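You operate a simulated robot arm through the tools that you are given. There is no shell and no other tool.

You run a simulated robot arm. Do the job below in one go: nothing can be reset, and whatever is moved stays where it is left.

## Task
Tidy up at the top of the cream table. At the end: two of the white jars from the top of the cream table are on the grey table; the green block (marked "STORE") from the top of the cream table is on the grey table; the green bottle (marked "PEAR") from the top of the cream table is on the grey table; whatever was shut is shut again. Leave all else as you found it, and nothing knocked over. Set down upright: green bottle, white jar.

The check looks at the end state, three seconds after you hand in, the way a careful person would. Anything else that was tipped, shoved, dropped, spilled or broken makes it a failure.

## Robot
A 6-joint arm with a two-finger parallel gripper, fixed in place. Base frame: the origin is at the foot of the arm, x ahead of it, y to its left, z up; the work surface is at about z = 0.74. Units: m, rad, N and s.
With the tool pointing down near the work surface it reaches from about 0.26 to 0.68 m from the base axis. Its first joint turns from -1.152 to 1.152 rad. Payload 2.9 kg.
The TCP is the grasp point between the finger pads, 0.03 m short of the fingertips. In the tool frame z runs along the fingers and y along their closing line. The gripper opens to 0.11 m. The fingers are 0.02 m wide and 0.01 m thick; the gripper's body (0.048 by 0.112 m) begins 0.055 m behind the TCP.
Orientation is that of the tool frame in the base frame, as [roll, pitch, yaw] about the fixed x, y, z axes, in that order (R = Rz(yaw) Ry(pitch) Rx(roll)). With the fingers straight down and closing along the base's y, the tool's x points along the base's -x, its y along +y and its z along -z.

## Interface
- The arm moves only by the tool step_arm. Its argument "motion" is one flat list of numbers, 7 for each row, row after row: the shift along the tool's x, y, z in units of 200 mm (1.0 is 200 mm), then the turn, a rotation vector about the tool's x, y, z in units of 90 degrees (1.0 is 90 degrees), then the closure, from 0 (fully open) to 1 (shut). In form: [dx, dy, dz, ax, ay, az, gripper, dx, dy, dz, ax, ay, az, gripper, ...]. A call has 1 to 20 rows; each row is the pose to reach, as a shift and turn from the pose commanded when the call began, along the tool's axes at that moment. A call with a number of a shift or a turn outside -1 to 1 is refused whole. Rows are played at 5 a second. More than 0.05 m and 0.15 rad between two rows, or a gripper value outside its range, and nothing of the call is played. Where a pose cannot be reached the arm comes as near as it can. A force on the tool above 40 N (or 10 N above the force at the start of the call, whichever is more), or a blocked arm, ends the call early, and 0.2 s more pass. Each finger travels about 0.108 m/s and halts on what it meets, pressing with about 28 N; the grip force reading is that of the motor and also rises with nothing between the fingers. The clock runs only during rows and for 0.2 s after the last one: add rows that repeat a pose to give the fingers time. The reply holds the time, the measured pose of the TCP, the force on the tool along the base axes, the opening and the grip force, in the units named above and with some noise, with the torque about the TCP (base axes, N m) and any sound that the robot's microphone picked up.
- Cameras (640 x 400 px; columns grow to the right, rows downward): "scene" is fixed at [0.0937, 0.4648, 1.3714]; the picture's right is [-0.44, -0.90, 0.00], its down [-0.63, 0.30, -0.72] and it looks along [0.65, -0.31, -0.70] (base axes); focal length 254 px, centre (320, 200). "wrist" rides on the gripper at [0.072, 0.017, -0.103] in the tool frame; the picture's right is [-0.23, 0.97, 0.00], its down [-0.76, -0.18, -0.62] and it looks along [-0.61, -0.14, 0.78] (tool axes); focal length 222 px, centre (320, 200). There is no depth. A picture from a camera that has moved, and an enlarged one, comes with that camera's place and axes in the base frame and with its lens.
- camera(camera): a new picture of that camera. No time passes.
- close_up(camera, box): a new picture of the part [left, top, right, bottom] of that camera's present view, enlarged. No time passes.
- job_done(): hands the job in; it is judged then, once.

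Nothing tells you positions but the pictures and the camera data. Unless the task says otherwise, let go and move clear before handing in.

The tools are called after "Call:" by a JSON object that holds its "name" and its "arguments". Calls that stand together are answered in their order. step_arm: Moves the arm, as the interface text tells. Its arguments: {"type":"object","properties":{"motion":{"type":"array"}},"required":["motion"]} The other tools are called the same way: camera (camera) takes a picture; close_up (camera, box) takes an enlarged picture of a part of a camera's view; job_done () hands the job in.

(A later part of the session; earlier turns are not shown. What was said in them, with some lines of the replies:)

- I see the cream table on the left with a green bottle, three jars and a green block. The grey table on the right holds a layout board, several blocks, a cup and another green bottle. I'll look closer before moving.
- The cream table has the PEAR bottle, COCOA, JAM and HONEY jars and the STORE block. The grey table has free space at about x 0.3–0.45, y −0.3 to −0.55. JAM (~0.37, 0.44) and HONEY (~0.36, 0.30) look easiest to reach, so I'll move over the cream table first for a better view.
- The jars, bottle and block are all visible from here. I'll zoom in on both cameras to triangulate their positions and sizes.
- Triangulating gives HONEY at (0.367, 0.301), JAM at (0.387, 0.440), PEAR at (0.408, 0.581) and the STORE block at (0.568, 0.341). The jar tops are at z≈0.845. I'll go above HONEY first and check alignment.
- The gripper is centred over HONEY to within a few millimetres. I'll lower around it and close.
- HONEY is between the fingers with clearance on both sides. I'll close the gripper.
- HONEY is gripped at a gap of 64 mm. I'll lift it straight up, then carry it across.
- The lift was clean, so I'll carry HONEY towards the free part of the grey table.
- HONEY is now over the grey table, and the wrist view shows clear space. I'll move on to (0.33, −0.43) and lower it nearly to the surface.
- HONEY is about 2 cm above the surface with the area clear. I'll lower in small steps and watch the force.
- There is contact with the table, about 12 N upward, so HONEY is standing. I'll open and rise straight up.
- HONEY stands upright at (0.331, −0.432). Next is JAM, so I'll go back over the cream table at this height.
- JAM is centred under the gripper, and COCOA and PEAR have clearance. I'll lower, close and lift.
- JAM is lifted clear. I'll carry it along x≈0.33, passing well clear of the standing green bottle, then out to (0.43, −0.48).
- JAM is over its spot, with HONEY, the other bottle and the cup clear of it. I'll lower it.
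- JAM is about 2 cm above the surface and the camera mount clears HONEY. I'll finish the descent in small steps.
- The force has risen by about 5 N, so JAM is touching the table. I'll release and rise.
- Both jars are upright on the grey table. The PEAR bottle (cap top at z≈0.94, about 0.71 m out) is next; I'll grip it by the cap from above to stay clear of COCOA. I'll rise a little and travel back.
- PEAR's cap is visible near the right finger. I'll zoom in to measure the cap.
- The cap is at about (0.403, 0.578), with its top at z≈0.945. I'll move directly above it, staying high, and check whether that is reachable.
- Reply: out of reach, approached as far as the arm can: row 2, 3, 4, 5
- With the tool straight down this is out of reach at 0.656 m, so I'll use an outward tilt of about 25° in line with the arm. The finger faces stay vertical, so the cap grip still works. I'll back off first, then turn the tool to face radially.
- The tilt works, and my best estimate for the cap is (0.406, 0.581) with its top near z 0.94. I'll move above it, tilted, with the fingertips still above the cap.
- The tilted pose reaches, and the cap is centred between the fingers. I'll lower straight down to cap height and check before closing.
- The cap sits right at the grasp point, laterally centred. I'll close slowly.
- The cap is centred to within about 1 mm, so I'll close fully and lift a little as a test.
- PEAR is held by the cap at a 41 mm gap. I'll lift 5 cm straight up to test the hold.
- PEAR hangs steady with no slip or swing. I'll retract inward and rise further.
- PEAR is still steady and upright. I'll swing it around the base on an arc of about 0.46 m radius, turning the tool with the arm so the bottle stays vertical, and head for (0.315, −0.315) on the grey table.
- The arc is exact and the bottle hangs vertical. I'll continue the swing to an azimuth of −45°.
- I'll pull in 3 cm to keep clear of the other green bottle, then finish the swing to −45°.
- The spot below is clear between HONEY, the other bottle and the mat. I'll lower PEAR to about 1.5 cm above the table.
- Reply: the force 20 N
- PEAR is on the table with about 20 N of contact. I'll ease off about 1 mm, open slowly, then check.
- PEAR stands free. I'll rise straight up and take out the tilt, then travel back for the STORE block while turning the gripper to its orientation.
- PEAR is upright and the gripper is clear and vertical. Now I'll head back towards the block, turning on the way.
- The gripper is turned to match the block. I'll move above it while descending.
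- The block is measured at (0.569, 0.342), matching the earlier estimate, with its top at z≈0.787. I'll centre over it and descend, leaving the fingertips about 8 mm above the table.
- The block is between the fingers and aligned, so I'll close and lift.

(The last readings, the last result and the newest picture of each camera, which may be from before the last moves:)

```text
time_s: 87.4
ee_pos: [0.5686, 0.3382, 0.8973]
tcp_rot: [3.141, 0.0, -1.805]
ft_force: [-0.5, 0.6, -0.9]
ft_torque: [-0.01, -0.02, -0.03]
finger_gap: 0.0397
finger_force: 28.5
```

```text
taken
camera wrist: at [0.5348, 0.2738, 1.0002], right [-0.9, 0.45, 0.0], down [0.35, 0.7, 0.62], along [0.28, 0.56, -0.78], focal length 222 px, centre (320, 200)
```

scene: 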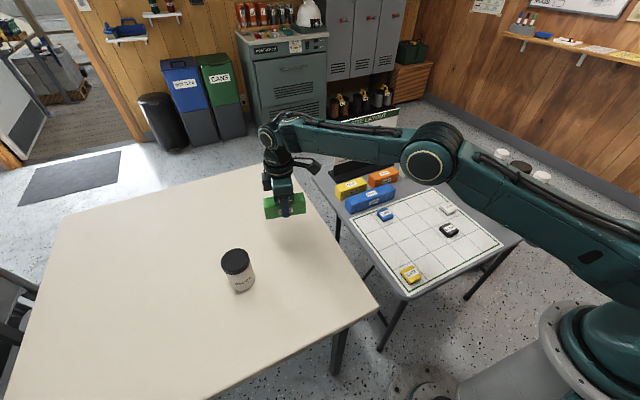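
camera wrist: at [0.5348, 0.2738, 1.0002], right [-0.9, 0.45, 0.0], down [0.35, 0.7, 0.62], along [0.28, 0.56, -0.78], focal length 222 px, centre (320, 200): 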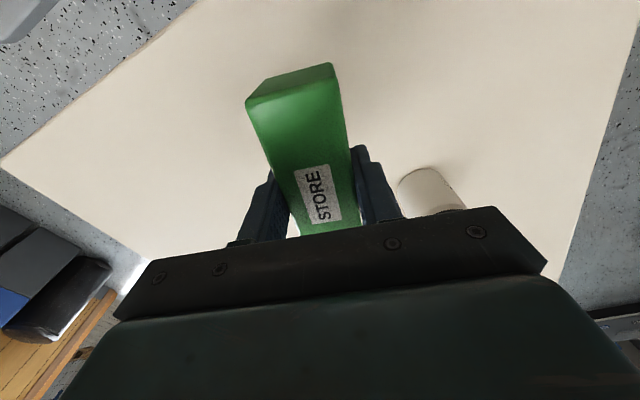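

The block is gripped firmly and lifted. I'll carry it inward and up, so it clears the PEAR bottle at z≈1.05, turning the gripper back on the way.

Call:
{"name": "step_arm", "arguments": {"motion": [0.1249, 0.0938, -0.08, 0, 0, 0, 1, 0.2498, 0.1876, -0.16, 0, 0, 0, 1, 0.3747, 0.2814, -0.24, 0, 0, 0, 1, 0.4996, 0.3752, -0.32, 0, 0, 0, 1, 0.6245, 0.469, -0.4, 0, 0, 0, 1, 0.6245, 0.469, -0.4, 0, 0, 0, 1]}}

Call:
{"name": "step_arm", "arguments": {"motion": [0.169, 0.0628, -0.075, 0, 0, 0.0852, 1, 0.338, 0.1256, -0.15, 0, 0, 0.1704, 1, 0.507, 0.1884, -0.225, 0, 0, 0.2557, 1, 0.676, 0.2512, -0.3, 0, 0, 0.3409, 1, 0.845, 0.314, -0.375, 0, 0, 0.4261, 1, 0.845, 0.314, -0.375, 0, 0, 0.4261, 1]}}

Call:
{"name": "step_arm", "arguments": {"motion": [0.1179, -0.149, 0, 0, 0, 0.0852, 1, 0.2358, -0.2979, 0, 0, 0, 0.1704, 1, 0.3537, -0.4469, 0, 0, 0, 0.2557, 1, 0.4716, -0.5958, 0, 0, 0, 0.3409, 1, 0.5895, -0.7448, 0, 0, 0, 0.4261, 1, 0.5895, -0.7448, 0, 0, 0, 0.4261, 1]}}

Call:
{"name": "camera", "arguments": {"camera": "scene"}}

Call:
{"name": "camera", "arguments": {"camera": "wrist"}}

```text
time_s: 88.8
ee_pos: [0.4501, 0.2411, 0.9755]
tcp_rot: [3.142, -0.001, -1.802]
ft_force: [-0.8, 0.3, -0.2]
ft_torque: [-0.01, 0.0, -0.03]
finger_gap: 0.0397
finger_force: 28.5
```

```text
time_s: 90.2
ee_pos: [0.3476, 0.0916, 1.0509]
tcp_rot: [3.141, 0.0, -2.476]
ft_force: [0.7, -0.6, -2.0]
ft_torque: [-0.01, 0.02, 0.02]
finger_gap: 0.0398
finger_force: 28.3
```

```text
time_s: 91.6
ee_pos: [0.3486, -0.1023, 1.0517]
tcp_rot: [-3.141, 0.001, 3.139]
ft_force: [0.4, -0.2, -1.2]
ft_torque: [0.01, -0.02, 0.04]
finger_gap: 0.0396
finger_force: 27.9
```

```text
taken
```

scene: 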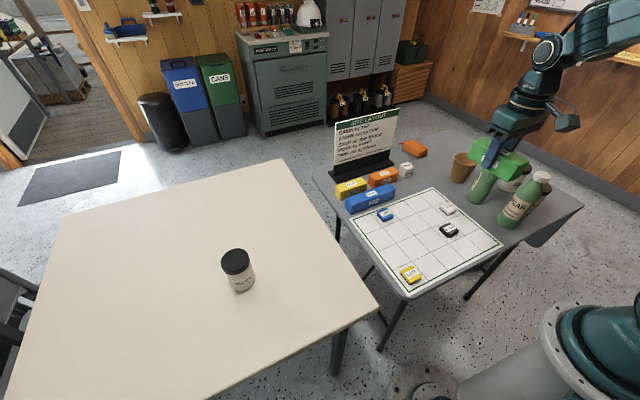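

```text
taken
camera wrist: at [0.2768, -0.0842, 1.155], right [0.23, 0.97, 0.0], down [0.76, -0.18, 0.62], along [0.61, -0.14, -0.78], focal length 222 px, centre (320, 200)
```

wrist: 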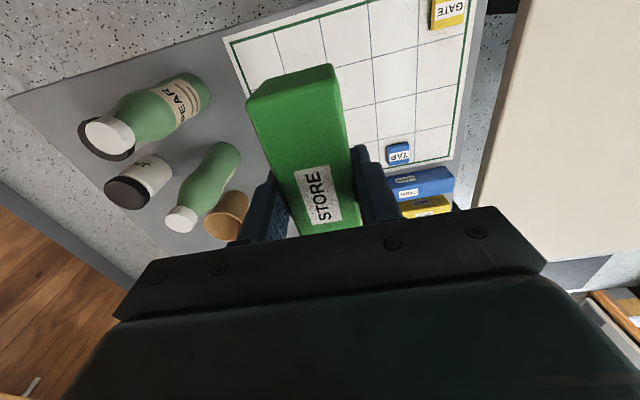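

I have 7 cm of clearance over PEAR. I'll continue over it towards (0.335, −0.57).

Call:
{"name": "step_arm", "arguments": {"motion": [0.015, -0.2, 0, 0, 0, 0, 1, 0.03, -0.4, 0, 0, 0, 0, 1, 0.045, -0.6, 0, 0, 0, 0, 1, 0.06, -0.8, 0, 0, 0, 0, 1, 0.075, -1.0, 0, 0, 0, 0, 1]}}

Call:
{"name": "step_arm", "arguments": {"motion": [0, -0.2, 0, 0, 0, 0, 1, 0, -0.4, 0, 0, 0, 0, 1, 0, -0.55, 0.05, 0, 0, 0, 1, 0, -0.7, 0.15, 0, 0, 0, 1, 0, -0.85, 0.28, 0, 0, 0, 1, 0, -1.0, 0.4, 0, 0, 0, 1, 0, -1.0, 0.4, 0, 0, 0, 1]}}

Call:
{"name": "camera", "arguments": {"camera": "wrist"}}

Call:
{"name": "camera", "arguments": {"camera": "scene"}}

```text
time_s: 92.8
ee_pos: [0.3318, -0.303, 1.0503]
tcp_rot: [-3.141, 0.001, 3.141]
ft_force: [0.7, -0.1, -1.3]
ft_torque: [0.02, 0.0, 0.03]
finger_gap: 0.0397
finger_force: 27.8
```

```text
time_s: 94.4
ee_pos: [0.3317, -0.504, 0.9708]
tcp_rot: [-3.141, -0.001, -3.142]
ft_force: [-0.5, -0.2, -0.8]
ft_torque: [0.03, 0.02, 0.0]
finger_gap: 0.0394
finger_force: 27.8
```

```text
taken
camera wrist: at [0.2588, -0.4849, 1.0756], right [0.23, 0.97, 0.0], down [0.76, -0.18, 0.62], along [0.61, -0.14, -0.78], focal length 222 px, centre (320, 200)
```

wrist: 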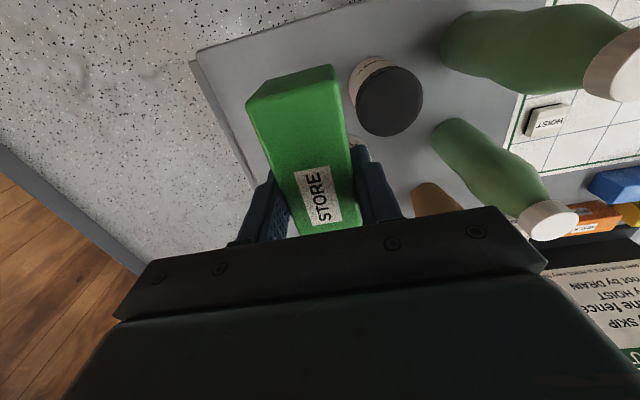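

```text
taken
```

scene: 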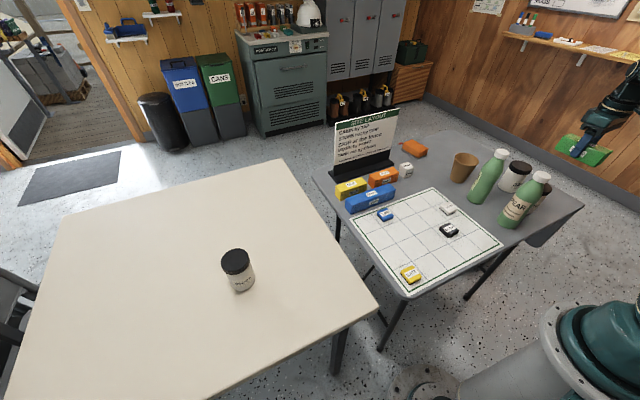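

The corner area below is clear, with the table edge at y≈−0.65. I'll shift to (0.337, −0.566) and lower to about 2 cm above the surface.

Call:
{"name": "step_arm", "arguments": {"motion": [-0.01, -0.12, 0.05, 0, 0, 0, 1, -0.02, -0.24, 0.12, 0, 0, 0, 1, -0.03, -0.31, 0.25, 0, 0, 0, 1, -0.03, -0.31, 0.42, 0, 0, 0, 1, -0.03, -0.31, 0.58, 0, 0, 0, 1, -0.03, -0.31, 0.72, 0, 0, 0, 1, -0.03, -0.31, 0.82, 0, 0, 0, 1, -0.03, -0.31, 0.86, 0, 0, 0, 1, -0.03, -0.31, 0.86, 0, 0, 0, 1]}}

Call:
{"name": "camera", "arguments": {"camera": "wrist"}}

Call:
{"name": "close_up", "arguments": {"camera": "scene", "box": [440, 110, 616, 220]}}

```text
time_s: 96.4
ee_pos: [0.3387, -0.5627, 0.8016]
tcp_rot: [-3.14, 0.0, 3.142]
ft_force: [0.0, -0.4, -1.0]
ft_torque: [0.01, -0.02, 0.03]
finger_gap: 0.0395
finger_force: 28.2
```

```text
taken
camera wrist: at [0.2664, -0.5441, 0.9043], right [0.23, 0.97, 0.0], down [0.76, -0.18, 0.62], along [0.61, -0.14, -0.78], focal length 222 px, centre (320, 200)
```

wrist: 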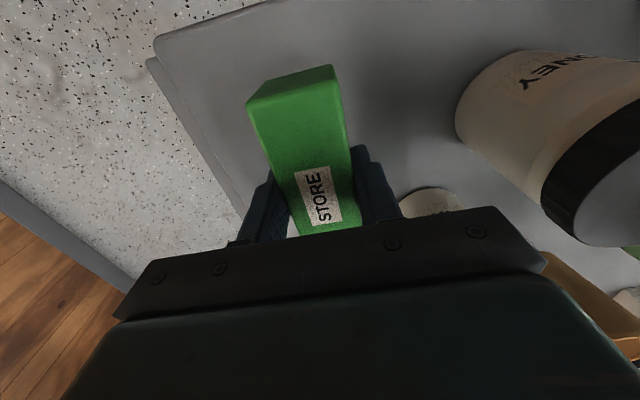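

```text
3.64 times, centred on (528, 165) of scene
camera zoom: at [0.0937, 0.4648, 1.3714], right [-0.44, -0.9, 0.0], down [-0.63, 0.3, -0.72], along [0.65, -0.31, -0.7], focal length 926 px, centre (-436, 327)
```

zoom: 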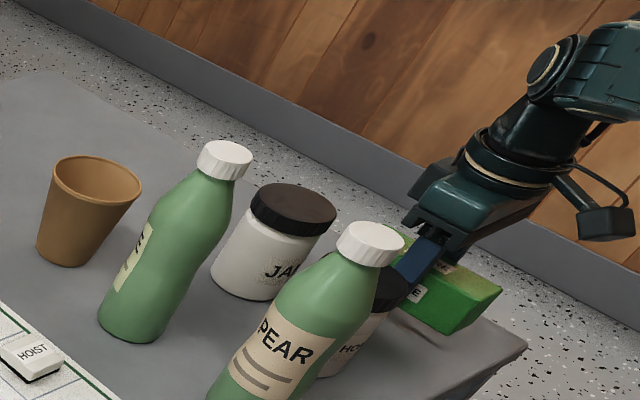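

The block is hovering above a clear spot, well inside the edge. I'll do the last 2 cm gently.

Call:
{"name": "step_arm", "arguments": {"motion": [0, 0, 0.04, 0, 0, 0, 1, 0, 0, 0.075, 0, 0, 0, 1, 0, 0, 0.1, 0, 0, 0, 1, 0, 0, 0.11, 0, 0, 0, 1, 0, 0, 0.11, 0, 0, 0, 1]}}

Call:
{"name": "step_arm", "arguments": {"motion": [0, 0, 0.007, 0, 0, 0, 1, 0, 0, 0.007, 0, 0, 0, 1]}}

```text
time_s: 97.6
ee_pos: [0.3397, -0.5587, 0.7776]
tcp_rot: [-3.141, 0.0, 3.14]
ft_force: [0.3, -0.3, -1.1]
ft_torque: [0.05, 0.03, -0.02]
finger_gap: 0.0395
finger_force: 28.2
```

```text
time_s: 98.2
ee_pos: [0.34, -0.5606, 0.7765]
tcp_rot: [3.141, 0.0, -3.14]
ft_force: [-1.1, 1.6, 3.1]
ft_torque: [0.09, -0.27, 0.05]
finger_gap: 0.0395
finger_force: 28.2
```

The block is touching the table. I'll release and rise straight up.

Call:
{"name": "step_arm", "arguments": {"motion": [0, 0, 0, 0, 0, 0, 0.6, 0, 0, 0, 0, 0, 0, 0.4, 0, 0, 0, 0, 0, 0, 0.15, 0, 0, 0, 0, 0, 0, 0.1, 0, 0, -0.05, 0, 0, 0, 0.1, 0, 0, -0.15, 0, 0, 0, 0.1, 0, 0, -0.3, 0, 0, 0, 0.1, 0, 0, -0.5, 0, 0, 0, 0.1, 0, 0, -0.7, 0, 0, 0, 0.1, 0, 0, -0.85, 0, 0, 0, 0.1, 0, 0, -0.85, 0, 0, 0, 0.1]}}

Call:
{"name": "camera", "arguments": {"camera": "wrist"}}

Call:
{"name": "camera", "arguments": {"camera": "scene"}}

```text
time_s: 100.6
ee_pos: [0.3427, -0.5573, 0.9458]
tcp_rot: [3.141, -0.001, -3.141]
ft_force: [0.2, 0.3, 0.4]
ft_torque: [0.01, -0.01, -0.03]
finger_gap: 0.0994
finger_force: 0.1
```

```text
taken
camera wrist: at [0.2696, -0.5393, 1.05], right [0.23, 0.97, 0.0], down [0.76, -0.18, 0.62], along [0.61, -0.14, -0.78], focal length 222 px, centre (320, 200)
```

wrist: 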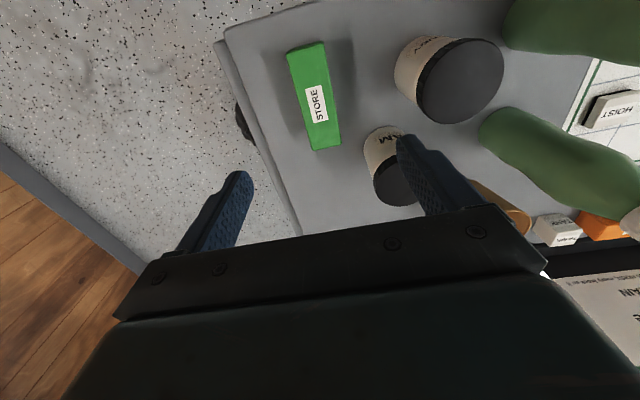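

```text
taken
```

scene: 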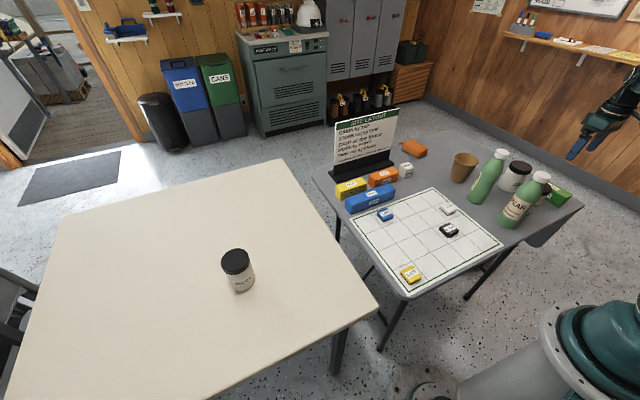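

The STORE block is down flat. I'll rise and retreat over the high path, then do a final check.

Call:
{"name": "step_arm", "arguments": {"motion": [0, 0.08, -0.12, 0, 0, 0, 0.1, 0, 0.16, -0.26, 0, 0, 0, 0.1, 0, 0.25, -0.42, 0, 0, 0, 0.1, 0, 0.35, -0.52, 0, 0, 0, 0.1, 0, 0.55, -0.54, 0, 0, 0, 0.1, 0, 0.75, -0.54, 0, 0, 0, 0.1, 0, 0.95, -0.54, 0, 0, 0, 0.1]}}

Call:
{"name": "step_arm", "arguments": {"motion": [0, 0.2, 0, 0, 0, 0, 0.1, 0, 0.4, 0, 0, 0, 0, 0.1, 0, 0.6, 0, 0, 0, 0, 0.1, 0, 0.8, 0, 0, 0, 0, 0.1, 0, 1.0, 0, 0, 0, 0, 0.1]}}

Call:
{"name": "step_arm", "arguments": {"motion": [-0.1, 0.2, 0, 0, 0, 0, 0, -0.2, 0.4, 0, 0, 0, 0, 0, -0.3, 0.6, 0, 0, 0, 0, 0, -0.4, 0.8, 0, 0, 0, 0, 0, -0.5, 0.9, 0, 0, 0, 0, 0, -0.5, 0.9, 0, 0, 0, 0, 0]}}

Call:
{"name": "camera", "arguments": {"camera": "scene"}}

Call:
{"name": "close_up", "arguments": {"camera": "scene", "box": [420, 110, 612, 230]}}

Call:
{"name": "camera", "arguments": {"camera": "wrist"}}

```text
time_s: 102.2
ee_pos: [0.3446, -0.3683, 1.0516]
tcp_rot: [-3.14, 0.0, 3.14]
ft_force: [0.3, 0.0, 0.2]
ft_torque: [0.02, 0.01, 0.0]
finger_gap: 0.0988
finger_force: 0.0
```

```text
time_s: 103.4
ee_pos: [0.3407, -0.1687, 1.0548]
tcp_rot: [-3.14, 0.0, -3.142]
ft_force: [-0.6, -0.9, -1.0]
ft_torque: [0.0, -0.02, 0.01]
finger_gap: 0.0988
finger_force: 0.1
```

```text
time_s: 104.8
ee_pos: [0.4402, 0.0105, 1.0545]
tcp_rot: [3.141, 0.0, -3.141]
ft_force: [-0.5, -0.4, -0.3]
ft_torque: [-0.02, -0.01, 0.01]
finger_gap: 0.1102
finger_force: 0.1
```

```text
taken
```

scene: 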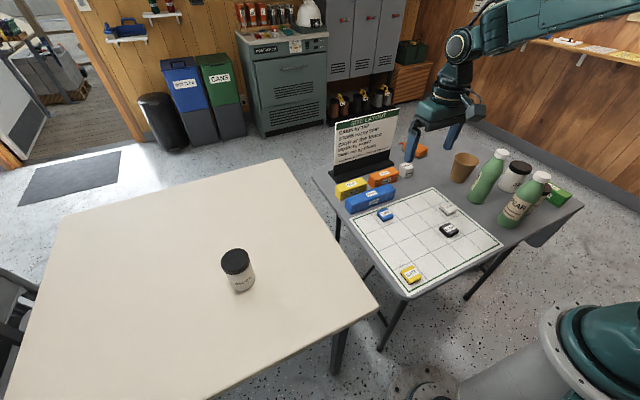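

```text
3.33 times, centred on (516, 170) of scene
camera zoom: at [0.0937, 0.4648, 1.3714], right [-0.44, -0.9, 0.0], down [-0.63, 0.3, -0.72], along [0.65, -0.31, -0.7], focal length 848 px, centre (-333, 300)
```

zoom: 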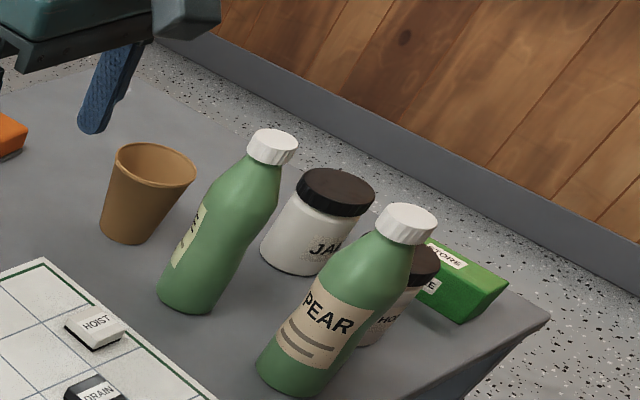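

```text
taken
camera wrist: at [0.3672, 0.0284, 1.1581], right [0.23, 0.97, 0.0], down [0.76, -0.18, 0.62], along [0.61, -0.14, -0.78], focal length 222 px, centre (320, 200)
```

wrist: 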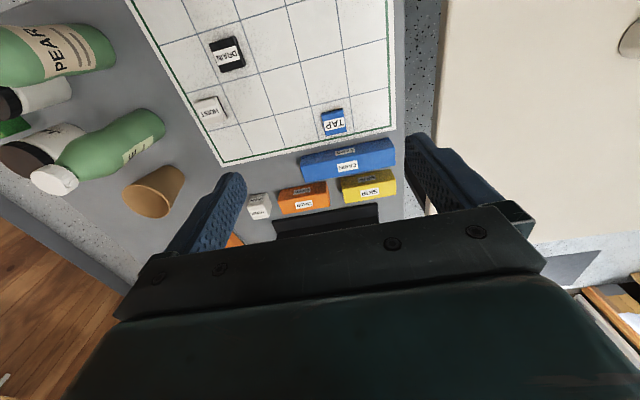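

The HONEY and JAM jars, the PEAR bottle and the STORE block are on the grey table. The jars and the bottle are upright, COCOA and everything else are where they were, and nothing had been opened. The arm is clear, so I'm handing in.

Call:
{"name": "job_done", "arguments": {}}

```text
The job is handed in.
```

I moved everything you asked for from the cream table to the grey table and handed the job in; no check result has come back yet.

- **Jars:** HONEY and JAM are on the grey table, both upright. I left COCOA where it was on the cream table.
- **Bottle:** PEAR is on the grey table, upright, between the layout board and HONEY.
- **Block:** STORE is lying flat near the right-hand front corner of the grey table, about 6 cm in from the nearest edge.

The last pictures showed nothing knocked over and the other items on both tables in their places. I opened nothing, so there was nothing to shut again. The gripper is empty and clear of both tables.
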